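You operate a simulated robot arm through the tools that you are given. There is no shell and no other tool.

Carry out the task below with a simulated two-armed robot. There is one attempt and no reset: what you move stays moved.

## Task
Tilt the ramp until the steel block slides, then lay it flat and tighten it.
Fine: block on the middle of the ramp first; slacken the red knob to tilt; leave the block on the ramp and the wood block in the ramp tray.

Only the result counts: the job must be done as asked and must still hold three seconds after the hand-in. Knocking over, shifting, dropping, spilling or breaking anything else fails it.

## Robot
Two 7-joint arms with fingered hands on one trunk that stands fixed in place. Base frame: the origin is at the foot of the trunk, x ahead of it, y to its left, z up. Readings come in mm, degrees, newtons and seconds.
The left shoulder is at [50, 170, 1314], the right one opposite. With the tool pointing down near the work surface each hand reaches from about 100 to 720 mm from the base axis, measured 20 degrees to its own side. Payload 4 kg a hand.
The TCP of each hand is the grasp point between the finger pads, 26 mm short of the fingertips. In the tool frame z runs along the fingers and y along their closing line. The gripper opens to 132 mm; its body begins 73 mm behind the TCP. The gripper is a hand of 4 fingers: y runs from the thumb to the fingers, the wrist lies at [0, 0, -224] in the tool frame.
Orientation is that of the tool frame in the base frame, as a unit quaternion [x, y, z, w]. With the fingers straight down and closing along the base's y, the tool's x points along the base's -x, its y along +y and its z along -z.

## Interface
- The arms move only by the tool jog_arm. It takes "left_targets", "right_targets" or both (then of equal length, played together; a hand with none holds still); each is a list of rows, each a list of 6 numbers: the turn, a rotation vector about the tool's x, y, z in units of 5 degrees (1.0 is 5 degrees), then the shift along the tool's x, y, z in units of 30 mm (1.0 is 30 mm). In form: [[ax, ay, az, dx, dy, dz], ...]. A call has 1 to 20 rows; each row shifts and turns the commanded pose from where the row before left it, along the tool's axes as they then stand. A call with a number of a shift or a turn outside -1 to 1 is refused whole. A row lasts 0.2 s, in which the tool goes at most 50 mm and 8.6 degrees; a call with a longer step from one row to the next is refused whole. Where a pose cannot be reached the arm comes as near as it can. A force on the tool above 40 N (or 10 N above the force at the start of the call, whichever is more), or a blocked arm, ends the call early, and 0.2 s more pass. In this call time passes only in rows, and 0.2 s behind the last. The reply holds the time, the measured pose of the TCP, the force on the tool along the base axes, the opening and the grip force, in the units named above and with some noise, with the torque about the TCP (base axes, N m) and any sound that the robot's microphone picked up.
- Cameras (640 x 400 px; columns grow to the right, rows downward): "scene" is now at [130.9, -13.4, 1505.7]; the picture's right is [-0.15, -0.99, 0.00], its down [-0.44, 0.07, -0.90] and it looks along [0.89, -0.14, -0.44] (base axes); focal length 260 px, centre (320, 200). "left" rides on the left gripper at [-73, 6, -93] in its tool frame; the picture's right is [-0.08, -1.00, 0.00], its down [0.78, -0.06, -0.62] and it looks along [0.62, -0.05, 0.79] (tool axes); focal length 230 px, centre (320, 200). "right" rides on the right gripper at [73, 6, -94] in its tool frame; the picture's right is [-0.08, 1.00, 0.00], its down [-0.78, -0.06, -0.62] and it looks along [-0.61, -0.05, 0.79] (tool axes); focal length 230 px, centre (320, 200). There is no depth. A picture from a camera that has moved, and an enlarged one, comes with that camera's place and axes in the base frame and with its lens.
- get_image(camera): a new picture of that camera. It takes no simulated time.
- slide_trunk(by): moves the trunk up (or, below 0, down) by that many mm; the arms and the scene camera ride with it, the base frame stays. It gives what a move gives, with no picture.
- move_fingers(finger1, finger2, finger3, thumb_bend, hand): sets how far each is bent, from 0 (flat) to 1 (curled in); at 0.3 the hand is open as for a grip, at 0.7 the pads meet at the TCP. One left out holds its place. A second passes; each finger stops where it meets its share of the squeeze, and holds until it gets a number again. It is the only way to open and close the hand. It gives what a move gives, with no picture; readings hold the bend of each and the force on the fingers (four entries, about 0 where the hand has none), thumb and palm.
- pan_tilt(pan, tilt): turns the head with the scene camera to pan (to the left, within 80 degrees either way) and tilt (down, from -29 to 69), counted from straight ahead of the robot (the tilt from the chest, where the trunk bows). It gives what a move gives.
- inspect(camera, box): a new picture of the part [left, top, right, bottom] of that camera's present view, enlarged. It takes no simulated time.
- hand_in(): hands the job in; it is judged then, once.

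Nothing tells you positions but the pictures and the camera data. Unless the task says otherwise, let go and move clear before handing in.

The tools are called after "Request:" as a command line: name --argument value ..., lists and objects as JSON in quotes. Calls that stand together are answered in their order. jog_arm: Moves the arms, as the interface text tells. Its arguments: {"type":"object","properties":{"left_targets":{"type":"array","items":{"type":"array","items":{"type":"number"}}},"right_targets":{"type":"array","items":{"type":"array","items":{"type":"number"}}}},"required":[]} The other tools are called the same way: slide_trunk (by) moves the trunk up or down; move_fingers (finger1, finger2, finger3, thumb_bend, hand) moves the fingers one by one; pan_tilt (pan, tilt) turns the head that bears the scene camera; get_image (camera) takes a picture; inspect (camera, box) takes an enlarged picture of a part of a camera's view; hand_in () hands the job in.

At the start:

```text
time_s: 0.0
left_ee_pos: [454.1, 77.7, 1353.2]
left_tcp_rot: [-0.001, 1.0, 0.0, 0.001]
left_contact_force: [0.1, -0.5, 0.0]
left_torque: [-0.01, -0.01, 0.0]
left_finger_gap: 131.9
left_finger_force: 0.1
left_shape: jaw
left_bend: [0.3, 0.3, 0.3, 0.3]
left_finger forces: [0.0, 0.1, 0.1, 0.1, 0.0, 0.1]
right_ee_pos: [415.2, -330.8, 1419.9]
right_tcp_rot: [0.001, 1.0, -0.001, 0.0]
right_contact_force: [0.1, -0.3, 0.8]
right_torque: [0.02, -0.01, -0.05]
right_finger_gap: 131.9
right_finger_force: 0.2
right_shape: jaw
right_bend: [0.3, 0.3, 0.3, 0.3]
right_finger forces: [0.1, 0.0, 0.0, 0.1, 0.1, 0.1]
trunk travel left (down, up): [-325.0, 26.0]
head pan, tilt (commanded): [-8.8, 26.2]
```

scene: 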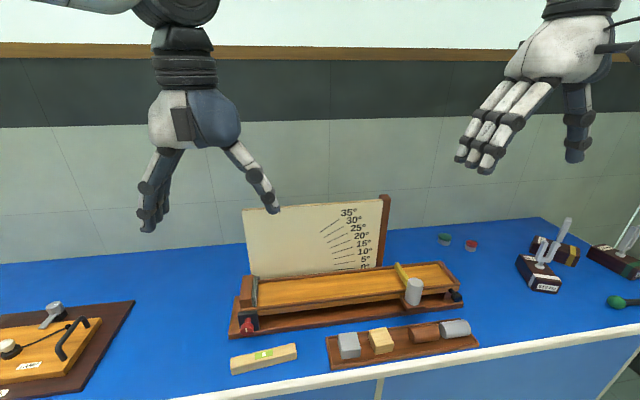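
right: 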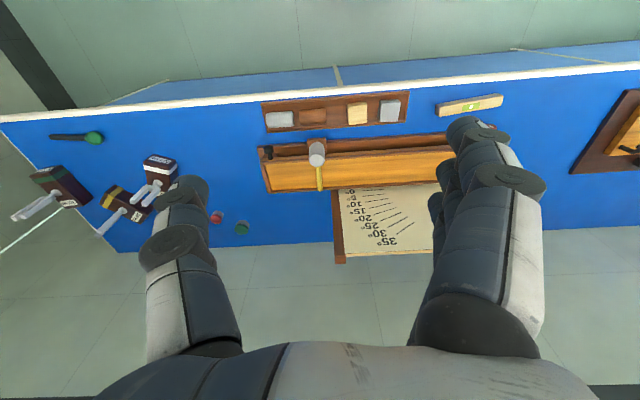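
left: 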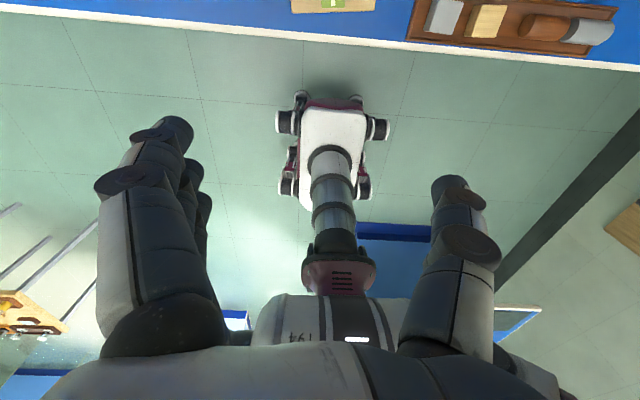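

I see a tilting ramp with an angle board, a tray in front of it holding steel, wood and other blocks, and knobs on the ramp. I'll look closer before moving anything.

Request:
inspect --camera "scene" --box '[220, 190, 480, 380]'

Request:
inspect --camera "scene" --box '[220, 260, 350, 380]'

Request:
inspect --camera "scene" --box '[350, 250, 480, 370]'

Request:
inspect --camera "right" --box '[240, 80, 520, 270]'

```text
2.11 times, centred on (350, 285) of scene
camera zoom: at [130.9, -13.4, 1505.7], right [-0.15, -0.99, 0.0], down [-0.44, 0.07, -0.9], along [0.89, -0.14, -0.44], focal length 548 px, centre (257, 21)
```

zoom: 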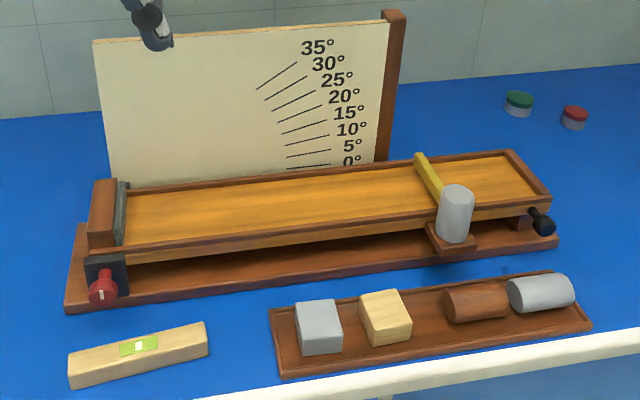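

```text
3.33 times, centred on (285, 320) of scene
camera zoom: at [130.9, -13.4, 1505.7], right [-0.15, -0.99, 0.0], down [-0.44, 0.07, -0.9], along [0.89, -0.14, -0.44], focal length 867 px, centre (437, -200)
```

zoom: 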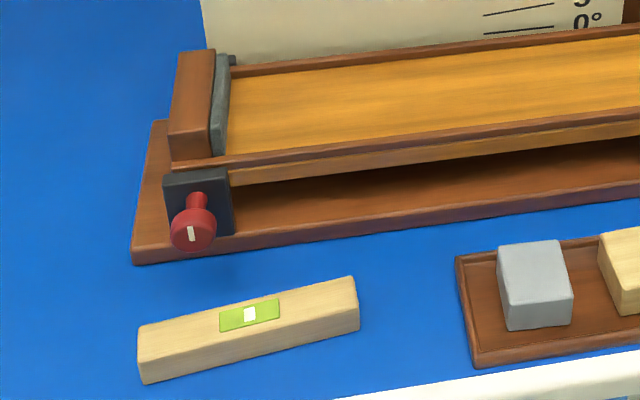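

```text
3.33 times, centred on (415, 310) of scene
camera zoom: at [130.9, -13.4, 1505.7], right [-0.15, -0.99, 0.0], down [-0.44, 0.07, -0.9], along [0.89, -0.14, -0.44], focal length 867 px, centre (3, -167)
```

zoom: 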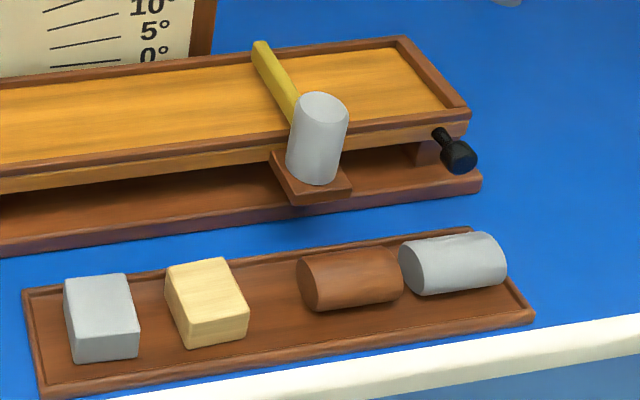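

```text
2.11 times, centred on (380, 175) of right
camera zoom: at [342.3, -324.4, 1512.6], right [0.08, 1.0, 0.0], down [0.78, -0.06, 0.62], along [0.61, -0.05, -0.79], focal length 484 px, centre (194, 253)
```

zoom: 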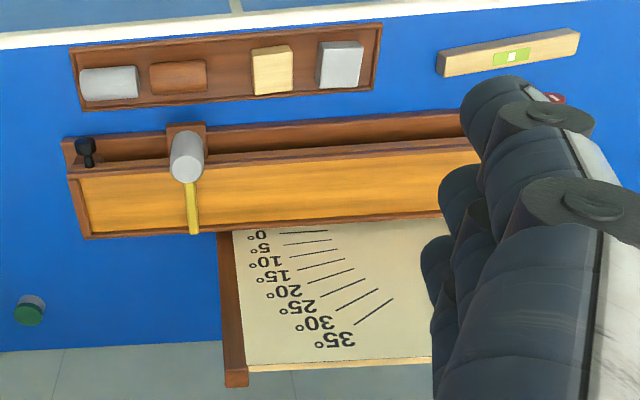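

Ramp pivots at its left end (bumper, red knob) and lifts at the right; a post with a yellow arm crosses the ramp. I'll look at each of these details at higher zoom.

Request:
inspect --camera "scene" --box '[385, 255, 435, 315]'

Request:
inspect --camera "scene" --box '[425, 255, 475, 315]'

Request:
inspect --camera "scene" --box '[225, 265, 285, 345]'

Request:
inspect --camera "right" --box '[250, 130, 350, 200]'

Request:
inspect --camera "scene" --box '[500, 200, 640, 320]'

```text
6.67 times, centred on (410, 285) of scene
camera zoom: at [130.9, -13.4, 1505.7], right [-0.15, -0.99, 0.0], down [-0.44, 0.07, -0.9], along [0.89, -0.14, -0.44], focal length 1734 px, centre (-280, -367)
```

zoom: 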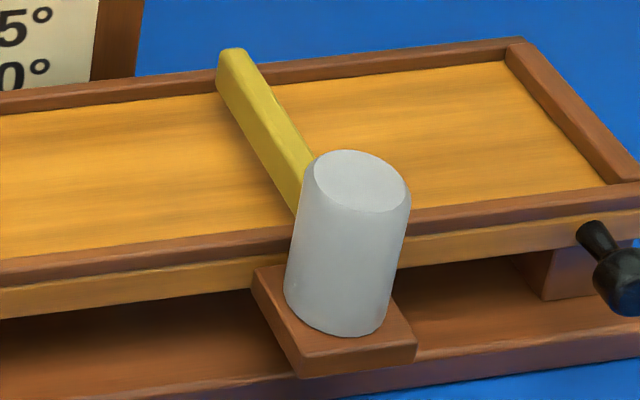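

```text
6.67 times, centred on (450, 285) of scene
camera zoom: at [130.9, -13.4, 1505.7], right [-0.15, -0.99, 0.0], down [-0.44, 0.07, -0.9], along [0.89, -0.14, -0.44], focal length 1734 px, centre (-547, -367)
```

zoom: 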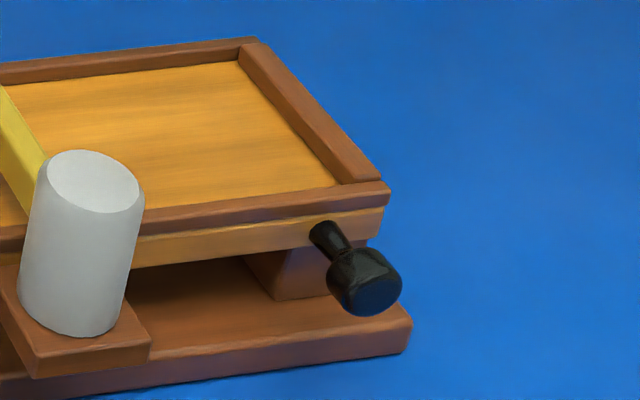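

```text
5.00 times, centred on (255, 305) of scene
camera zoom: at [130.9, -13.4, 1505.7], right [-0.15, -0.99, 0.0], down [-0.44, 0.07, -0.9], along [0.89, -0.14, -0.44], focal length 1301 px, centre (645, -325)
```

zoom: 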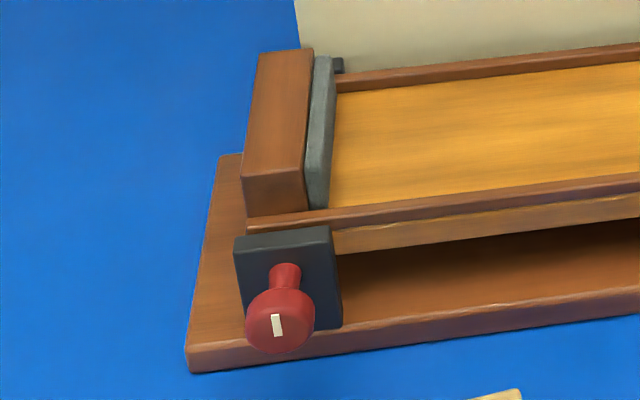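

```text
5.71 times, centred on (300, 165) of right
camera zoom: at [342.3, -324.4, 1512.6], right [0.08, 1.0, 0.0], down [0.78, -0.06, 0.62], along [0.61, -0.05, -0.79], focal length 1315 px, centre (434, 400)
```

zoom: 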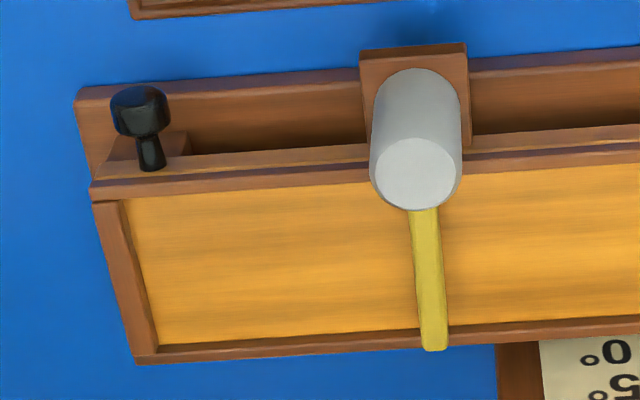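

```text
3.33 times, centred on (570, 260) of scene
camera zoom: at [130.9, -13.4, 1505.7], right [-0.15, -0.99, 0.0], down [-0.44, 0.07, -0.9], along [0.89, -0.14, -0.44], focal length 867 px, centre (-513, 0)
```

zoom: 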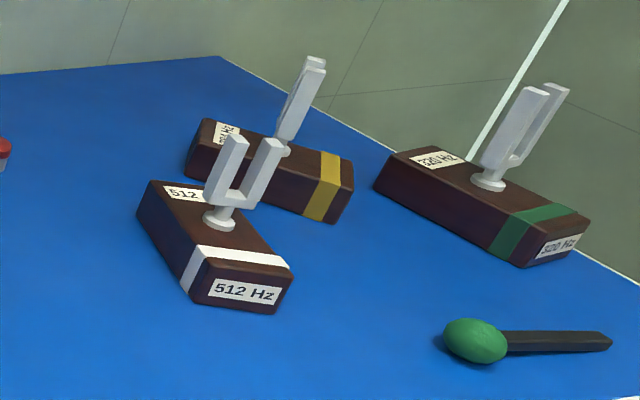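

The yellow arm on the grey post lies over both rails, so it probably has to swing aside before the ramp can lift; the black knob looks like the lifting handle. I'll lower the trunk to get a second viewpoint for triangulation and better reach.

Request:
slide_trunk --by -150

```text
time_s: 1.8
left_ee_pos: [453.3, 77.7, 1204.5]
left_tcp_rot: [-0.001, 1.0, 0.0, 0.002]
left_contact_force: [-0.3, -1.3, 0.5]
left_torque: [0.0, 0.01, -0.02]
left_finger_gap: 131.7
left_finger_force: 0.1
left_shape: jaw
left_bend: [0.3, 0.3, 0.3, 0.3]
left_finger forces: [0.0, 0.0, 0.1, 0.0, 0.0, 0.0]
right_ee_pos: [413.9, -330.4, 1269.9]
right_tcp_rot: [0.001, 1.0, -0.001, 0.001]
right_contact_force: [-0.2, -0.4, 0.6]
right_torque: [-0.01, -0.02, 0.0]
right_finger_gap: 131.6
right_finger_force: 0.1
right_shape: jaw
right_bend: [0.3, 0.3, 0.3, 0.3]
right_finger forces: [0.0, 0.0, 0.0, 0.0, 0.0, 0.1]
trunk travel left (down, up): [-175.0, 176.0]
head pan, tilt (commanded): [-8.8, 26.2]
```

Request:
get_image --camera "scene"

Request:
get_image --camera "right"

Request:
get_image --camera "left"

Request:
inspect --camera "scene" --box '[220, 190, 480, 352]'

```text
taken
camera scene: at [183.8, -13.3, 1353.2], right [-0.15, -0.99, 0.0], down [-0.44, 0.07, -0.9], along [0.89, -0.14, -0.44], focal length 260 px, centre (320, 200)
```

scene: 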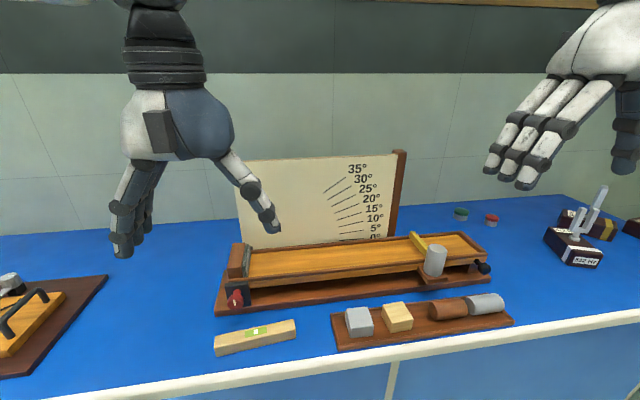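

```text
taken
camera right: at [341.0, -324.2, 1363.4], right [0.08, 1.0, 0.0], down [0.78, -0.06, 0.62], along [0.62, -0.05, -0.79], focal length 230 px, centre (320, 200)
```

right: 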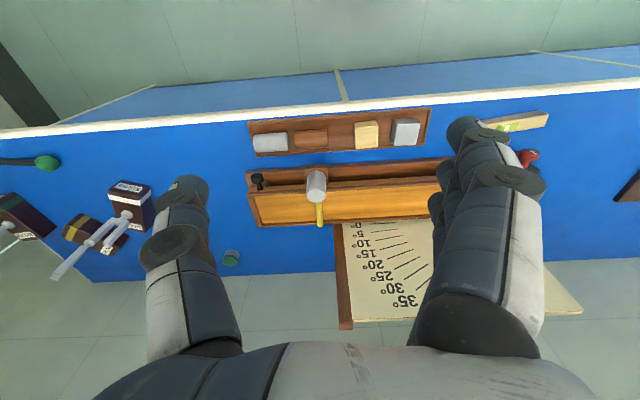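

```text
taken
camera left: at [525.6, 83.0, 1298.3], right [0.08, -1.0, 0.0], down [-0.79, -0.06, 0.61], along [-0.61, -0.05, -0.79], focal length 230 px, centre (320, 200)
```

left: 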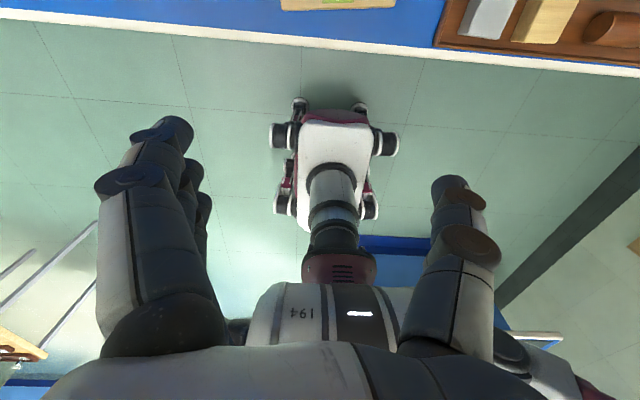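

```text
2.46 times, centred on (350, 271) of scene
camera zoom: at [183.8, -13.3, 1353.2], right [-0.15, -0.99, 0.0], down [-0.44, 0.07, -0.9], along [0.89, -0.14, -0.44], focal length 640 px, centre (246, 25)
```

zoom: 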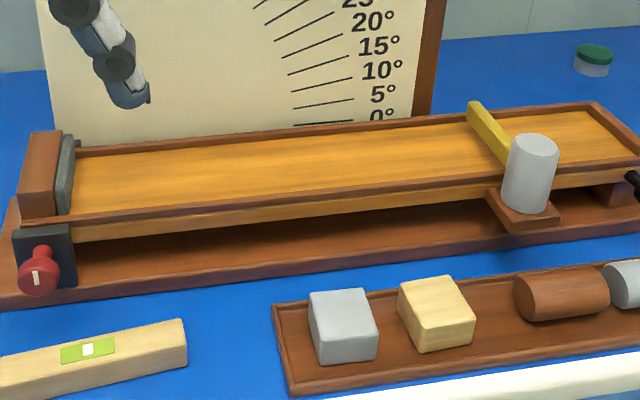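

The cameras shifted with the trunk, which gives me a stereo baseline. I'll take matching close-ups of the knob, the post, the handle and the cube from here.

Request:
inspect --camera "scene" --box '[210, 235, 290, 315]'

Request:
inspect --camera "scene" --box '[405, 225, 505, 295]'

Request:
inspect --camera "scene" --box '[325, 285, 425, 355]'

Request:
inspect --camera "right" --box '[240, 100, 440, 230]'

```text
5.00 times, centred on (250, 275) of scene
camera zoom: at [183.8, -13.3, 1353.2], right [-0.15, -0.99, 0.0], down [-0.44, 0.07, -0.9], along [0.89, -0.14, -0.44], focal length 1301 px, centre (670, -175)
```

zoom: 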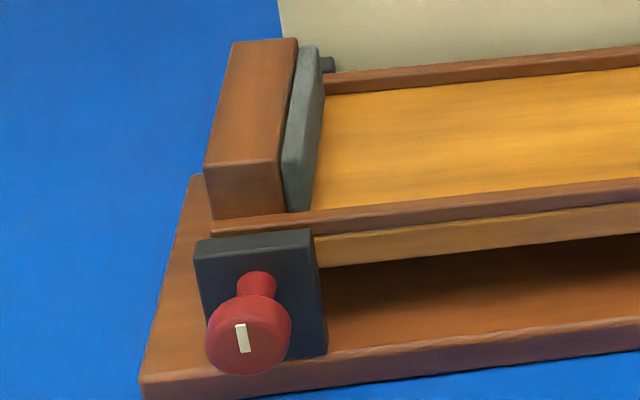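

```text
5.71 times, centred on (455, 260) of scene
camera zoom: at [183.8, -13.3, 1353.2], right [-0.15, -0.99, 0.0], down [-0.44, 0.07, -0.9], along [0.89, -0.14, -0.44], focal length 1486 px, centre (-451, -143)
```

zoom: 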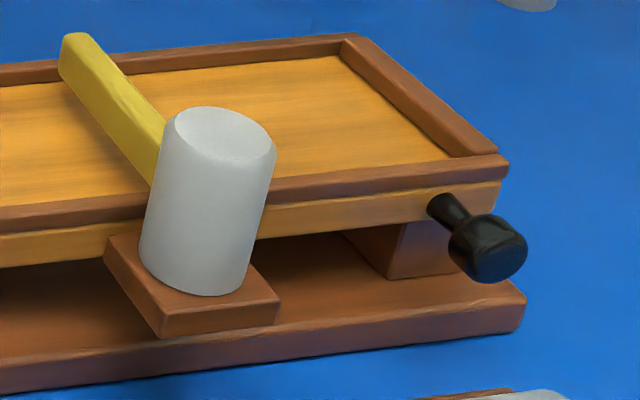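

```text
5.71 times, centred on (375, 320) of scene
camera zoom: at [183.8, -13.3, 1353.2], right [-0.15, -0.99, 0.0], down [-0.44, 0.07, -0.9], along [0.89, -0.14, -0.44], focal length 1486 px, centre (6, -486)
```

zoom: 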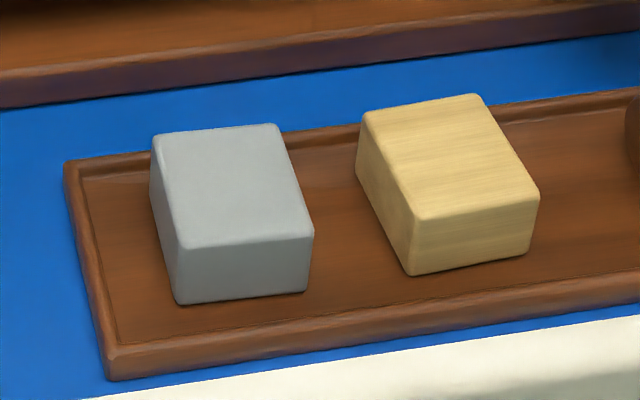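

```text
3.08 times, centred on (340, 165) of right
camera zoom: at [341.0, -324.2, 1363.4], right [0.08, 1.0, 0.0], down [0.78, -0.06, 0.62], along [0.62, -0.05, -0.79], focal length 708 px, centre (258, 308)
```

zoom: 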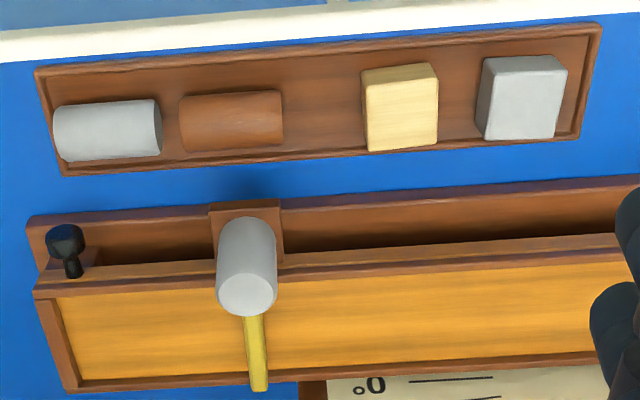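

The stereo is a bit rough because the axes are rounded, so I'll use the right hand's camera at close range. I'm lowering the right hand in front of the table to look at the post and its yellow arm.

Request:
jog_arm --right_targets '[[0, 0, 0, 0, 0, 1], [0, 0, 0, 0, 0, 1], [0, 0, 0, 0, 0, 1], [0, 0, 0, 0, 0, 1], [0, 0, 0, 0, 0, 1]]'

Request:
get_image --camera "right"

Request:
get_image --camera "scene"

```text
time_s: 3.0
left_ee_pos: [453.6, 76.9, 1204.4]
left_tcp_rot: [0.0, 1.0, 0.0, 0.0]
left_contact_force: [0.5, 1.0, 0.1]
left_torque: [-0.01, -0.04, -0.01]
left_finger_gap: 131.8
left_finger_force: 0.0
left_shape: jaw
left_bend: [0.3, 0.3, 0.3, 0.3]
left_finger forces: [0.0, 0.0, 0.0, 0.0, 0.0, 0.0]
right_ee_pos: [415.2, -330.8, 1120.3]
right_tcp_rot: [0.0, 1.0, 0.001, 0.0]
right_contact_force: [0.1, -0.4, -0.2]
right_torque: [-0.03, -0.02, -0.01]
right_finger_gap: 131.9
right_finger_force: 0.1
right_shape: jaw
right_bend: [0.3, 0.3, 0.3, 0.3]
right_finger forces: [0.0, 0.0, 0.0, 0.0, 0.0, 0.0]
trunk travel left (down, up): [-175.0, 176.0]
head pan, tilt (commanded): [-8.8, 26.2]
```

```text
taken
camera right: at [342.6, -324.7, 1212.7], right [0.08, 1.0, 0.0], down [0.79, -0.06, 0.62], along [0.61, -0.05, -0.79], focal length 230 px, centre (320, 200)
```

right: 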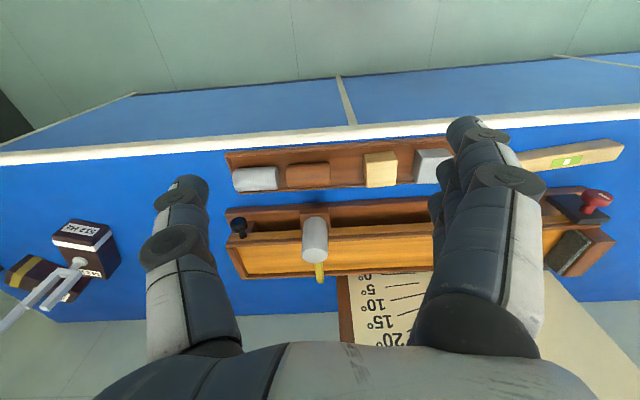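

```text
taken
camera scene: at [185.1, -13.7, 1352.8], right [-0.15, -0.99, 0.0], down [-0.44, 0.07, -0.9], along [0.89, -0.14, -0.44], focal length 260 px, centre (320, 200)
```

scene: 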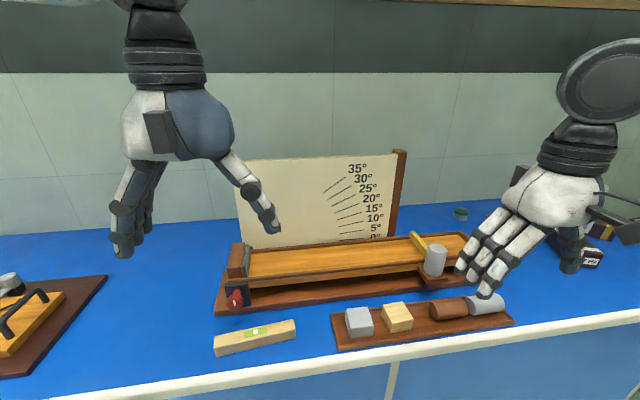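

I now have three right-camera heights to triangulate from. I'll zoom this view on the post, handle, block and ramp ends.

Request:
inspect --camera "right" --box '[215, 190, 355, 290]'

Request:
inspect --camera "right" --box '[350, 135, 450, 205]'

Request:
inspect --camera "right" --box '[535, 165, 635, 285]'

```text
4.00 times, centred on (285, 240) of right
camera zoom: at [342.6, -324.7, 1212.7], right [0.08, 1.0, 0.0], down [0.79, -0.06, 0.62], along [0.61, -0.05, -0.79], focal length 920 px, centre (460, 40)
```

zoom: 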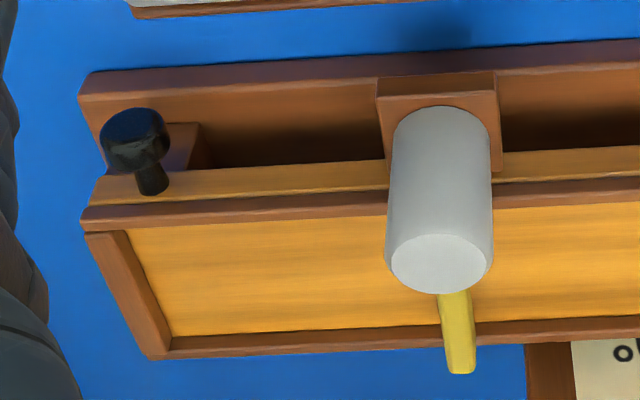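

```text
5.71 times, centred on (400, 170) of right
camera zoom: at [342.6, -324.7, 1212.7], right [0.08, 1.0, 0.0], down [0.79, -0.06, 0.62], along [0.61, -0.05, -0.79], focal length 1315 px, centre (-137, 371)
```

zoom: 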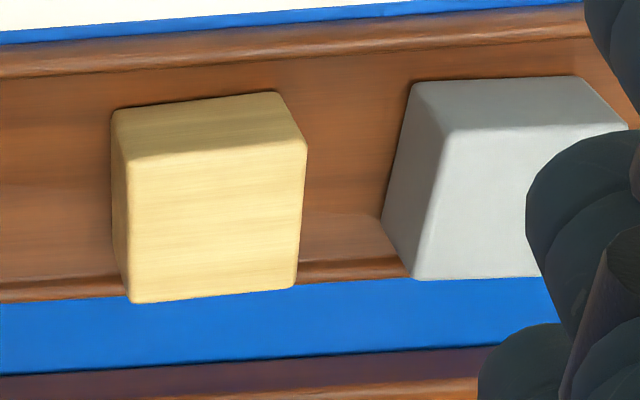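

```text
3.33 times, centred on (585, 225) of right
camera zoom: at [342.6, -324.7, 1212.7], right [0.08, 1.0, 0.0], down [0.79, -0.06, 0.62], along [0.61, -0.05, -0.79], focal length 767 px, centre (-563, 117)
```

zoom: 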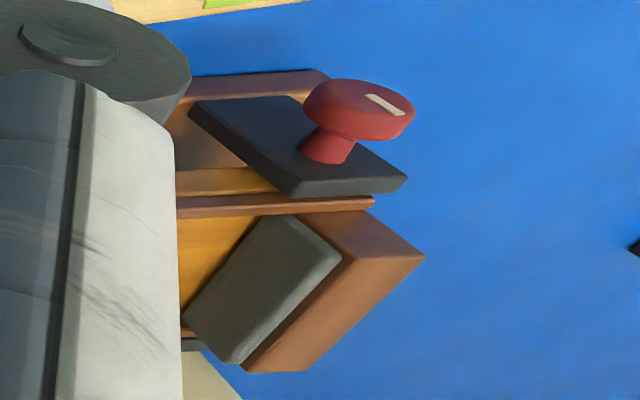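

The right-camera heights place the ramp at x≈646–752, y≈+80 to −518, floor z≈929. The steel block is at about (548, −154) with its top near z≈890, and the red knob face is near (595, 101, 925). I'll pre-shape the right hand narrow enough to fit beside the wood block and bring it above the steel block.

Request:
move_fingers --hand "right" --finger1 0.47 --finger2 0.47 --finger3 0.47 --thumb_bend 0.47

Request:
jog_arm --right_targets '[[0, 0, 0, -0.554, 0.737, 0.5], [0, 0, 0, -0.554, 0.737, 0.5], [0, 0, 0, -0.554, 0.737, 0.5], [0, 0, 0, -0.554, 0.737, 0.5], [0, 0, 0, -0.554, 0.737, 0.5], [0, 0, 0, -0.554, 0.737, 0.5], [0, 0, 0, -0.554, 0.737, 0.5], [0, 0, 0, -0.554, 0.737, 0.5]]'

Request:
get_image --camera "right"

Request:
get_image --camera "scene"

```text
time_s: 4.0
left_ee_pos: [454.8, 76.6, 1205.4]
left_tcp_rot: [-0.001, 1.0, 0.0, 0.001]
left_contact_force: [-0.5, -0.5, 0.9]
left_torque: [-0.03, 0.0, 0.02]
left_finger_gap: 131.9
left_finger_force: 0.1
left_shape: jaw
left_bend: [0.3, 0.3, 0.3, 0.3]
left_finger forces: [0.0, 0.1, 0.0, 0.0, 0.0, 0.1]
right_ee_pos: [416.9, -331.3, 1119.2]
right_tcp_rot: [0.0, 1.0, 0.0, 0.0]
right_contact_force: [-0.2, 0.2, -0.3]
right_torque: [0.02, -0.01, -0.01]
right_finger_gap: 81.5
right_finger_force: 0.1
right_shape: fingers
right_bend: [0.47, 0.47, 0.47, 0.47]
right_finger forces: [0.0, 0.0, 0.0, 0.1, 0.0, 0.0]
trunk travel left (down, up): [-175.0, 176.0]
head pan, tilt (commanded): [-8.8, 26.2]
```

```text
time_s: 5.8
left_ee_pos: [454.8, 77.6, 1202.9]
left_tcp_rot: [-0.001, 1.0, -0.001, 0.0]
left_contact_force: [-0.1, 0.1, -0.2]
left_torque: [-0.03, -0.01, 0.02]
left_finger_gap: 131.7
left_finger_force: 0.0
left_shape: jaw
left_bend: [0.3, 0.3, 0.3, 0.3]
left_finger forces: [0.0, 0.0, 0.1, 0.1, 0.1, 0.0]
right_ee_pos: [549.8, -152.0, 1000.4]
right_tcp_rot: [0.001, 1.0, 0.0, 0.0]
right_contact_force: [0.6, 0.3, -1.1]
right_torque: [0.01, 0.05, -0.02]
right_finger_gap: 81.0
right_finger_force: 0.1
right_shape: fingers
right_bend: [0.47, 0.47, 0.47, 0.47]
right_finger forces: [0.0, 0.0, 0.0, 0.1, 0.0, 0.1]
trunk travel left (down, up): [-175.0, 176.0]
head pan, tilt (commanded): [-8.8, 26.2]
```

```text
taken
camera right: at [476.1, -145.9, 1093.4], right [0.08, 1.0, 0.0], down [0.79, -0.06, 0.62], along [0.61, -0.05, -0.79], focal length 230 px, centre (320, 200)
```

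right: 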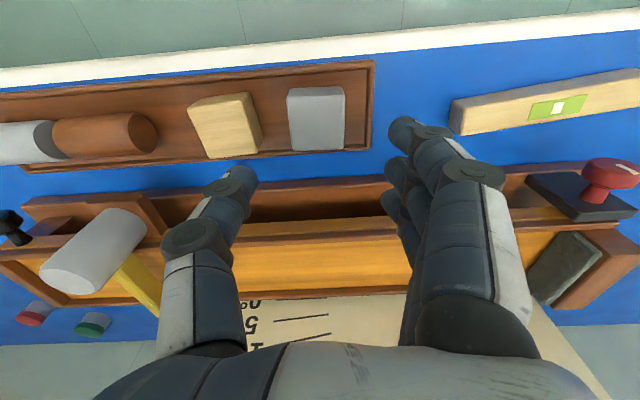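

```text
taken
camera scene: at [185.4, -13.0, 1352.7], right [-0.15, -0.99, 0.0], down [-0.44, 0.07, -0.9], along [0.89, -0.14, -0.44], focal length 260 px, centre (320, 200)
```

scene: 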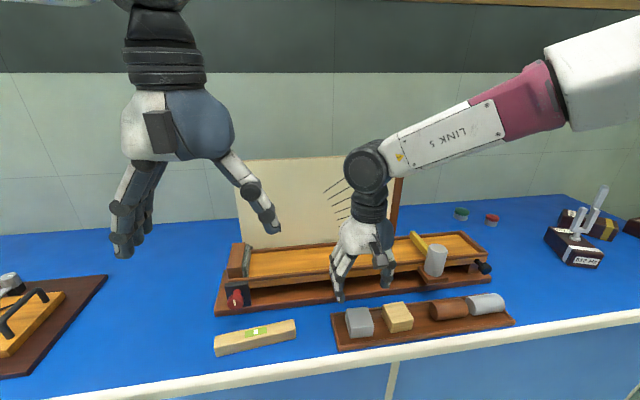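

The measured block position matches this close view well. I'll narrow the grip to about 60 mm and lower partway to check the clearance next to the wood block.

Request:
move_fingers --hand "right" --finger1 0.54 --finger2 0.54 --finger3 0.54 --thumb_bend 0.54

Request:
jog_arm --right_targets '[[0, 0, 0, 0.02, -0.03, 0.9], [0, 0, 0, 0.02, -0.03, 0.9]]'

Request:
get_image --camera "right"

Request:
inspect --camera "scene" --box '[310, 230, 430, 350]'

```text
time_s: 6.8
left_ee_pos: [454.1, 77.1, 1204.4]
left_tcp_rot: [-0.001, 1.0, 0.0, 0.0]
left_contact_force: [0.5, 0.3, 0.2]
left_torque: [0.01, 0.03, 0.0]
left_finger_gap: 131.7
left_finger_force: 0.0
left_shape: jaw
left_bend: [0.3, 0.3, 0.3, 0.3]
left_finger forces: [0.0, 0.0, 0.1, 0.1, 0.0, 0.0]
right_ee_pos: [549.0, -152.8, 1000.5]
right_tcp_rot: [-0.001, 1.0, 0.0, 0.0]
right_contact_force: [0.0, 0.3, -0.2]
right_torque: [0.03, 0.03, 0.02]
right_finger_gap: 58.5
right_finger_force: 0.1
right_shape: fingers
right_bend: [0.54, 0.54, 0.54, 0.54]
right_finger forces: [0.0, 0.1, 0.0, 0.0, 0.0, 0.1]
trunk travel left (down, up): [-175.0, 176.0]
head pan, tilt (commanded): [-8.8, 26.2]
```

```text
time_s: 7.3
left_ee_pos: [454.6, 77.1, 1203.5]
left_tcp_rot: [-0.001, 1.0, 0.0, 0.0]
left_contact_force: [0.8, 0.0, 0.1]
left_torque: [-0.03, 0.02, -0.03]
left_finger_gap: 131.7
left_finger_force: 0.1
left_shape: jaw
left_bend: [0.3, 0.3, 0.3, 0.3]
left_finger forces: [0.1, 0.1, 0.1, 0.0, 0.0, 0.0]
right_ee_pos: [548.2, -153.6, 945.3]
right_tcp_rot: [0.001, 1.0, -0.001, -0.001]
right_contact_force: [0.8, -0.5, -0.2]
right_torque: [-0.03, -0.03, 0.02]
right_finger_gap: 58.3
right_finger_force: 0.0
right_shape: fingers
right_bend: [0.54, 0.54, 0.54, 0.54]
right_finger forces: [0.1, 0.0, 0.0, 0.1, 0.1, 0.0]
trunk travel left (down, up): [-175.0, 176.0]
head pan, tilt (commanded): [-8.8, 26.2]
```

```text
taken
camera right: at [474.7, -147.9, 1037.8], right [0.08, 1.0, 0.0], down [0.78, -0.06, 0.62], along [0.61, -0.05, -0.79], focal length 230 px, centre (320, 200)
```

right: 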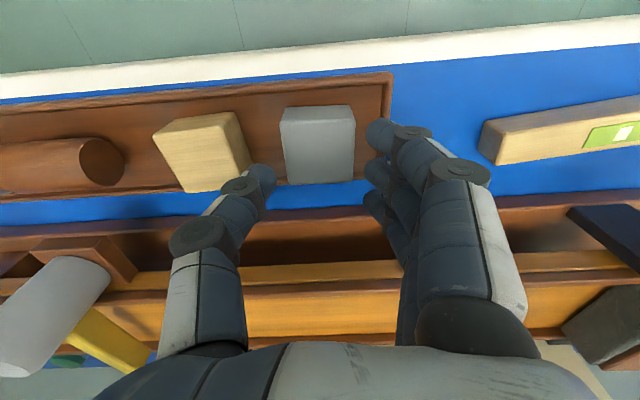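

```text
3.33 times, centred on (370, 290) of scene
camera zoom: at [185.1, -13.4, 1352.7], right [-0.15, -0.99, 0.0], down [-0.44, 0.07, -0.9], along [0.89, -0.14, -0.44], focal length 867 px, centre (153, -100)
```

zoom: 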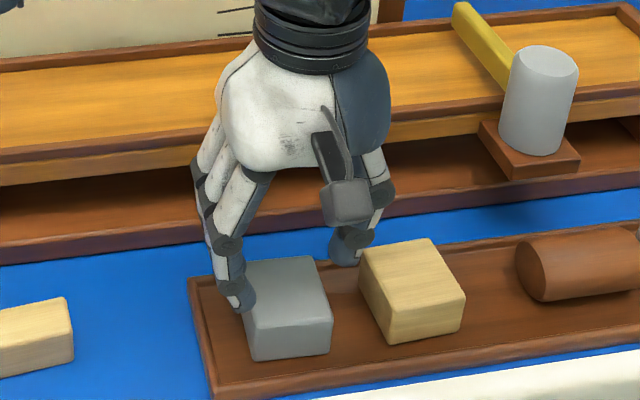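

Finger pads straddle the block with about 5 mm each side and the thumb drops into the gap to the wood block. Descending in two steps.

Request:
jog_arm --right_targets '[[0, 0, 0, 0, 0, 0.6], [0, 0, 0, 0, 0, 0.5]]'

Request:
get_image --camera "right"

Request:
inspect --camera "scene" --box '[310, 250, 430, 350]'

```text
time_s: 8.0
left_ee_pos: [453.2, 76.1, 1204.0]
left_tcp_rot: [-0.001, 1.0, -0.001, 0.001]
left_contact_force: [0.9, 0.0, 0.3]
left_torque: [0.02, -0.02, 0.03]
left_finger_gap: 131.8
left_finger_force: 0.0
left_shape: jaw
left_bend: [0.3, 0.3, 0.3, 0.3]
left_finger forces: [0.1, 0.1, 0.1, 0.0, 0.0, 0.0]
right_ee_pos: [546.9, -154.8, 911.8]
right_tcp_rot: [0.0, 1.0, 0.001, 0.0]
right_contact_force: [0.5, 0.3, -0.3]
right_torque: [0.03, 0.0, 0.02]
right_finger_gap: 58.5
right_finger_force: 0.0
right_shape: fingers
right_bend: [0.54, 0.54, 0.54, 0.54]
right_finger forces: [0.0, 0.0, 0.0, 0.0, 0.0, 0.0]
trunk travel left (down, up): [-175.0, 176.0]
head pan, tilt (commanded): [-8.8, 26.2]
```

```text
taken
camera right: at [474.1, -148.4, 1005.2], right [0.08, 1.0, 0.0], down [0.78, -0.06, 0.62], along [0.61, -0.05, -0.79], focal length 230 px, centre (320, 200)
```

right: 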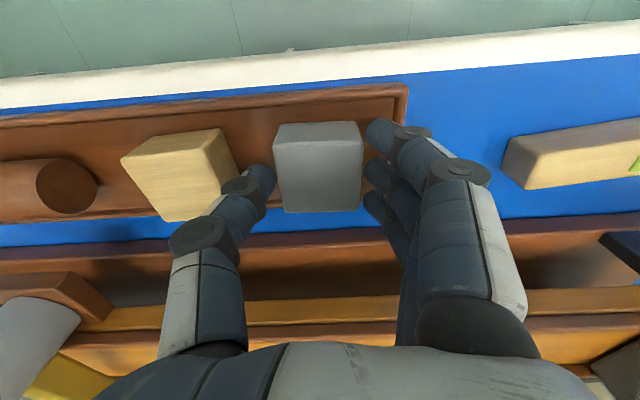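

```text
4.00 times, centred on (370, 300) of scene
camera zoom: at [184.8, -13.4, 1352.8], right [-0.15, -0.99, 0.0], down [-0.44, 0.07, -0.9], along [0.89, -0.14, -0.44], focal length 1040 px, centre (120, -200)
```

zoom: 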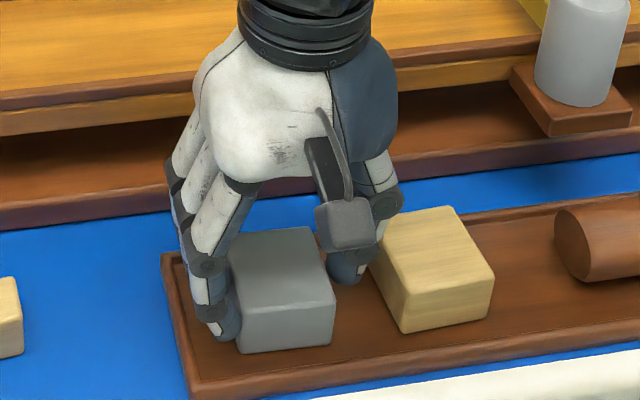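

Still no contact and well centred. Going down the last ~23 mm, then closing.

Request:
jog_arm --right_targets '[[0, 0, 0, 0, 0.02, 0.4], [0, 0, 0, 0, 0.02, 0.36]]'

Request:
get_image --camera "right"

Request:
inspect --camera "scene" --box '[310, 250, 430, 350]'

```text
time_s: 8.6
left_ee_pos: [452.8, 78.1, 1205.1]
left_tcp_rot: [-0.002, 1.0, -0.001, 0.001]
left_contact_force: [-0.1, 0.3, -0.3]
left_torque: [-0.02, 0.0, -0.02]
left_finger_gap: 131.9
left_finger_force: 0.1
left_shape: jaw
left_bend: [0.3, 0.3, 0.3, 0.3]
left_finger forces: [0.0, 0.0, 0.0, 0.0, 0.0, 0.1]
right_ee_pos: [547.9, -154.0, 891.3]
right_tcp_rot: [0.0, 1.0, 0.0, 0.002]
right_contact_force: [0.0, -0.2, 7.5]
right_torque: [-0.2, 0.04, 0.03]
right_finger_gap: 58.4
right_finger_force: 3.9
right_shape: fingers
right_bend: [0.54, 0.54, 0.54, 0.54]
right_finger forces: [1.0, 0.2, 0.0, 0.0, 6.2, 0.0]
trunk travel left (down, up): [-175.0, 176.0]
head pan, tilt (commanded): [-8.8, 26.2]
```

```text
taken
camera right: at [474.1, -148.1, 984.1], right [0.08, 1.0, 0.0], down [0.78, -0.06, 0.62], along [0.62, -0.05, -0.79], focal length 230 px, centre (320, 200)
```

right: 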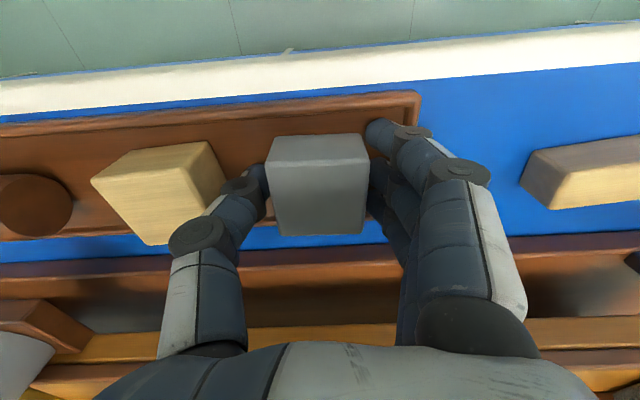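

```text
4.00 times, centred on (370, 300) of scene
camera zoom: at [183.6, -13.2, 1353.2], right [-0.15, -0.99, 0.0], down [-0.43, 0.07, -0.9], along [0.89, -0.14, -0.44], focal length 1040 px, centre (120, -200)
```

zoom: 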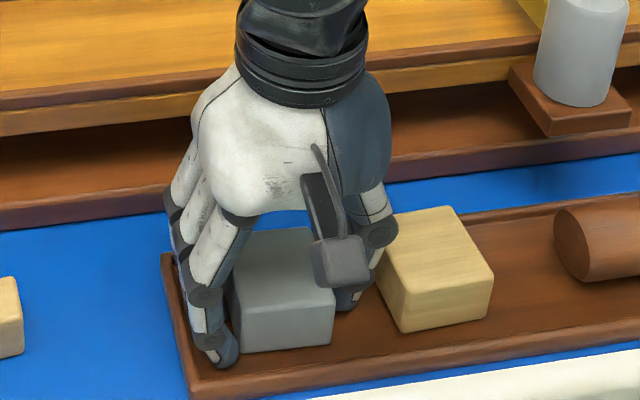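

The thumb tip just touched the tray floor (7.5 N). I'll back off 3 mm and close on the block.

Request:
jog_arm --right_targets '[[0, 0, 0, 0, 0, -0.12]]'

Request:
move_fingers --hand "right" --finger1 0.68 --finger2 0.68 --finger3 0.68 --thumb_bend 0.68

Request:
get_image --camera "right"

```text
time_s: 8.9
left_ee_pos: [453.8, 77.4, 1204.0]
left_tcp_rot: [-0.001, 1.0, 0.0, 0.001]
left_contact_force: [0.1, 0.0, 1.0]
left_torque: [0.0, -0.01, 0.03]
left_finger_gap: 131.7
left_finger_force: 0.0
left_shape: jaw
left_bend: [0.3, 0.3, 0.3, 0.3]
left_finger forces: [0.1, 0.1, 0.0, 0.1, 0.0, 0.1]
right_ee_pos: [547.0, -155.2, 893.2]
right_tcp_rot: [0.0, 1.0, 0.0, 0.001]
right_contact_force: [-0.7, 0.0, -0.5]
right_torque: [0.02, 0.02, -0.01]
right_finger_gap: 58.2
right_finger_force: 0.1
right_shape: fingers
right_bend: [0.54, 0.54, 0.54, 0.54]
right_finger forces: [0.1, 0.0, 0.1, 0.1, 0.1, 0.1]
trunk travel left (down, up): [-175.0, 176.0]
head pan, tilt (commanded): [-8.8, 26.2]
```

```text
time_s: 9.9
left_ee_pos: [454.3, 77.5, 1202.7]
left_tcp_rot: [-0.001, 1.0, -0.001, 0.001]
left_contact_force: [0.0, -0.8, -0.2]
left_torque: [0.0, 0.03, 0.04]
left_finger_gap: 131.7
left_finger_force: 0.1
left_shape: jaw
left_bend: [0.3, 0.3, 0.3, 0.3]
left_finger forces: [0.1, 0.1, 0.1, 0.0, 0.0, 0.0]
right_ee_pos: [547.9, -156.0, 894.0]
right_tcp_rot: [-0.001, 1.0, 0.0, 0.0]
right_contact_force: [0.2, -0.4, -0.2]
right_torque: [0.0, 0.01, -0.01]
right_finger_gap: 51.6
right_finger_force: 19.8
right_shape: fingers
right_bend: [0.59, 0.59, 0.59, 0.6]
right_finger forces: [6.8, 6.7, 6.3, 0.1, 19.8, 0.0]
trunk travel left (down, up): [-175.0, 176.0]
head pan, tilt (commanded): [-8.8, 26.2]
```

```text
taken
camera right: at [474.1, -148.5, 986.5], right [0.08, 1.0, 0.0], down [0.79, -0.06, 0.62], along [0.61, -0.05, -0.79], focal length 230 px, centre (320, 200)
```

right: 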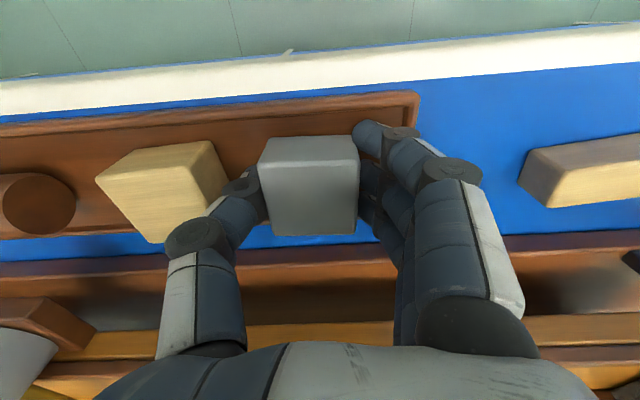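

The grip is firm (thumb 20 N, fingers about 7 N each). Lifting straight up and checking the block is carried.

Request:
jog_arm --right_targets '[[0, 0, 0, 0, 0, -0.5], [0, 0, 0, 0, 0, -0.8], [0, 0, 0, 0, 0, -0.9], [0, 0, 0, 0, 0, -0.9], [0, 0, 0, 0, 0, -0.9]]'

Request:
get_image --camera "right"

Request:
inspect --camera "scene" --box '[280, 180, 480, 350]'

```text
time_s: 11.2
left_ee_pos: [454.0, 77.6, 1203.6]
left_tcp_rot: [-0.001, 1.0, 0.0, 0.002]
left_contact_force: [0.0, 0.1, 0.0]
left_torque: [-0.01, -0.01, 0.0]
left_finger_gap: 131.8
left_finger_force: 0.1
left_shape: jaw
left_bend: [0.3, 0.3, 0.3, 0.3]
left_finger forces: [0.0, 0.0, 0.0, 0.0, 0.0, 0.1]
right_ee_pos: [549.4, -154.2, 1014.4]
right_tcp_rot: [0.0, 1.0, 0.0, 0.001]
right_contact_force: [0.9, 0.9, -1.3]
right_torque: [-0.02, -0.02, 0.0]
right_finger_gap: 51.8
right_finger_force: 19.6
right_shape: fingers
right_bend: [0.59, 0.59, 0.59, 0.6]
right_finger forces: [6.8, 6.7, 6.3, 0.0, 19.8, 0.0]
trunk travel left (down, up): [-175.0, 176.0]
head pan, tilt (commanded): [-8.8, 26.2]
```

```text
taken
camera right: at [476.1, -148.3, 1107.4], right [0.08, 1.0, 0.0], down [0.79, -0.06, 0.62], along [0.61, -0.05, -0.79], focal length 230 px, centre (320, 200)
```

right: 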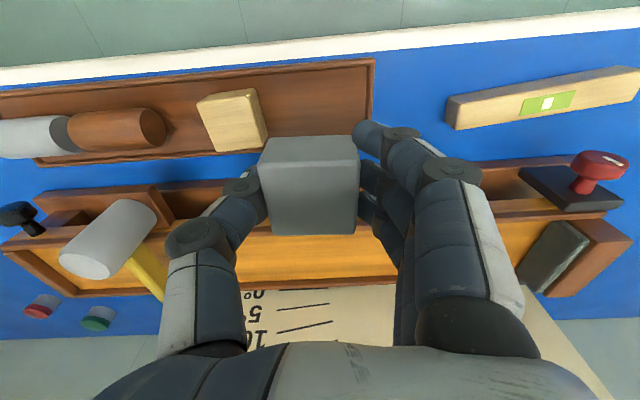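

```text
2.35 times, centred on (380, 265) of scene
camera zoom: at [184.4, -13.4, 1352.9], right [-0.15, -0.99, 0.0], down [-0.44, 0.07, -0.9], along [0.89, -0.14, -0.44], focal length 612 px, centre (179, 47)
```

zoom: 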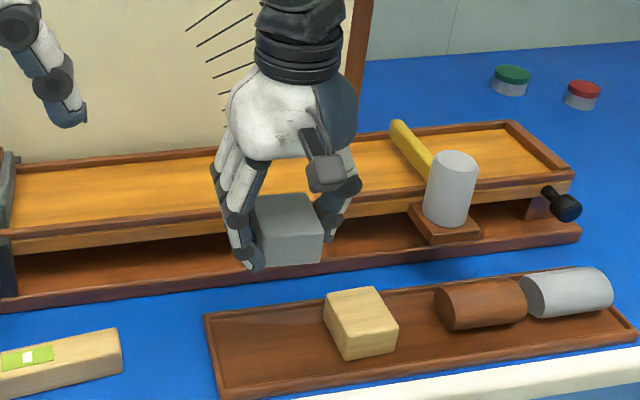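

The block is held level. Moving it over the middle of the ramp at (699, −210), still about 40 mm above the rails.

Request:
jog_arm --right_targets '[[0, 0, 0, -0.833, -0.311, 0], [0, 0, 0, -0.833, -0.311, 0], [0, 0, 0, -0.833, -0.311, 0], [0, 0, 0, -0.833, -0.311, 0], [0, 0, 0, -0.833, -0.311, 0], [0, 0, 0, -0.833, -0.311, 0]]'

Request:
get_image --camera "right"

Request:
inspect --camera "scene" --box '[220, 180, 500, 320]'

```text
time_s: 12.6
left_ee_pos: [454.1, 77.0, 1203.2]
left_tcp_rot: [0.0, 1.0, 0.0, 0.001]
left_contact_force: [0.0, -0.1, -0.7]
left_torque: [-0.03, 0.0, 0.0]
left_finger_gap: 131.8
left_finger_force: 0.1
left_shape: jaw
left_bend: [0.3, 0.3, 0.3, 0.3]
left_finger forces: [0.0, 0.1, 0.0, 0.0, 0.0, 0.0]
right_ee_pos: [699.9, -210.1, 1013.1]
right_tcp_rot: [0.0, 1.0, 0.0, -0.001]
right_contact_force: [1.0, -0.3, -0.8]
right_torque: [0.02, 0.02, 0.02]
right_finger_gap: 51.9
right_finger_force: 19.7
right_shape: fingers
right_bend: [0.59, 0.59, 0.6, 0.6]
right_finger forces: [6.8, 6.5, 6.4, 0.0, 19.7, 0.0]
trunk travel left (down, up): [-175.0, 176.0]
head pan, tilt (commanded): [-8.8, 26.2]
```

```text
taken
camera right: at [626.4, -204.3, 1106.9], right [0.08, 1.0, 0.0], down [0.79, -0.06, 0.61], along [0.61, -0.05, -0.79], focal length 230 px, centre (320, 200)
```

right: 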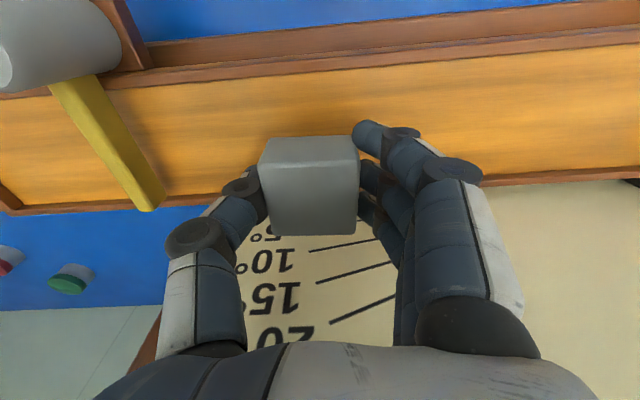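

```text
2.29 times, centred on (360, 250) of scene
camera zoom: at [185.7, -13.5, 1352.6], right [-0.15, -0.99, 0.0], down [-0.44, 0.07, -0.9], along [0.89, -0.14, -0.44], focal length 594 px, centre (229, 86)
```

zoom: 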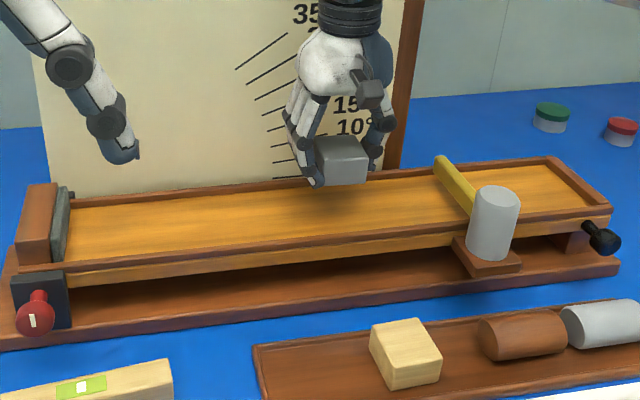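

The ramp's inner edges check out at x≈656–742, so 699 is centred and the fingers fit between the rails. Lowering in steps until contact.

Request:
jog_arm --right_targets '[[0, 0, 0, 0, 0, 0.7], [0, 0, 0, 0, 0, 0.6]]'

Request:
inspect --camera "scene" --box '[320, 220, 420, 290]'

Request:
get_image --camera "right"

```text
time_s: 13.2
left_ee_pos: [454.4, 77.4, 1204.0]
left_tcp_rot: [-0.001, 1.0, 0.0, 0.001]
left_contact_force: [-0.1, 0.0, -0.5]
left_torque: [0.0, 0.0, 0.02]
left_finger_gap: 131.9
left_finger_force: 0.1
left_shape: jaw
left_bend: [0.3, 0.3, 0.3, 0.3]
left_finger forces: [0.0, 0.0, 0.0, 0.1, 0.1, 0.0]
right_ee_pos: [699.0, -210.8, 973.5]
right_tcp_rot: [0.0, 1.0, -0.001, -0.001]
right_contact_force: [0.2, 0.4, -2.4]
right_torque: [-0.04, 0.0, 0.02]
right_finger_gap: 51.6
right_finger_force: 20.0
right_shape: fingers
right_bend: [0.59, 0.59, 0.6, 0.6]
right_finger forces: [6.9, 6.6, 6.3, 0.0, 19.7, 0.0]
trunk travel left (down, up): [-175.0, 176.0]
head pan, tilt (commanded): [-8.8, 26.2]
```

```text
5.71 times, centred on (370, 255) of scene
camera zoom: at [185.0, -13.5, 1352.8], right [-0.15, -0.99, 0.0], down [-0.44, 0.07, -0.9], along [0.89, -0.14, -0.44], focal length 1486 px, centre (34, -114)
```

zoom: 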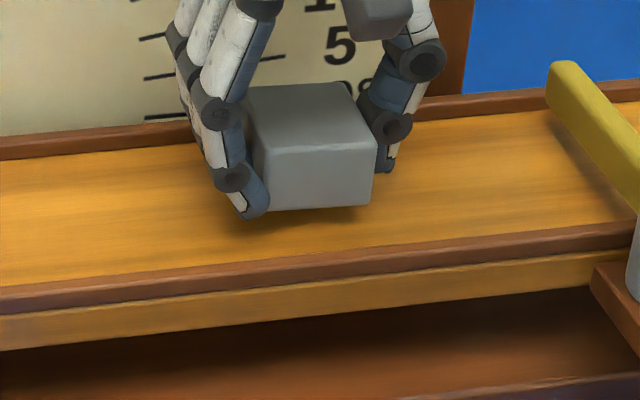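

```text
taken
camera right: at [625.5, -204.9, 1068.2], right [0.08, 1.0, 0.0], down [0.79, -0.06, 0.62], along [0.61, -0.05, -0.79], focal length 230 px, centre (320, 200)
```

right: 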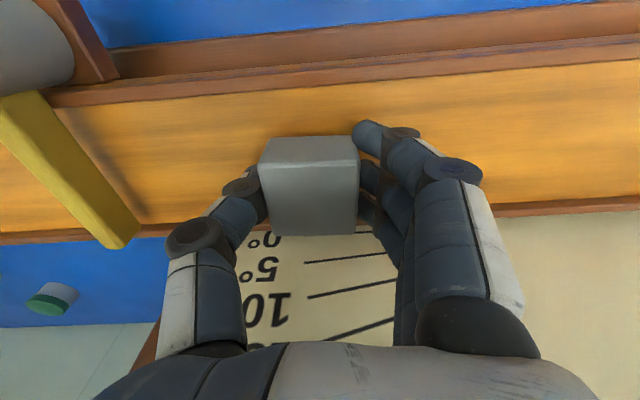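

A small gap is still visible under the block. Lowering gently with smaller steps.

Request:
jog_arm --right_targets '[[0, 0, 0, 0, 0, 0.15], [0, 0, 0, 0, 0, 0.15]]'

Request:
inspect --camera "scene" --box '[320, 220, 420, 290]'

```text
time_s: 13.8
left_ee_pos: [454.4, 77.2, 1203.2]
left_tcp_rot: [0.0, 1.0, 0.0, 0.0]
left_contact_force: [-0.1, 0.0, -0.1]
left_torque: [0.04, -0.02, 0.03]
left_finger_gap: 131.7
left_finger_force: 0.1
left_shape: jaw
left_bend: [0.3, 0.3, 0.3, 0.3]
left_finger forces: [0.1, 0.0, 0.0, 0.0, 0.0, 0.0]
right_ee_pos: [698.3, -210.3, 965.3]
right_tcp_rot: [0.002, 1.0, 0.0, 0.0]
right_contact_force: [-0.3, 0.5, -1.7]
right_torque: [0.0, -0.01, -0.04]
right_finger_gap: 51.7
right_finger_force: 19.6
right_shape: fingers
right_bend: [0.59, 0.59, 0.6, 0.6]
right_finger forces: [6.9, 6.6, 6.3, 0.1, 19.7, 0.1]
trunk travel left (down, up): [-175.0, 176.0]
head pan, tilt (commanded): [-8.8, 26.2]
```

```text
5.71 times, centred on (370, 255) of scene
camera zoom: at [185.0, -13.5, 1352.8], right [-0.15, -0.99, 0.0], down [-0.44, 0.07, -0.9], along [0.89, -0.14, -0.44], focal length 1486 px, centre (34, -114)
```

zoom: 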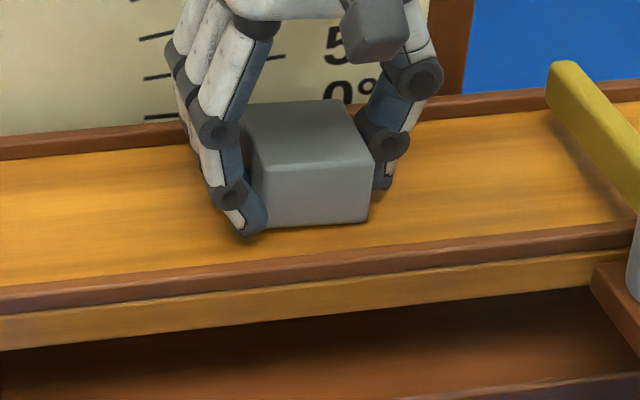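

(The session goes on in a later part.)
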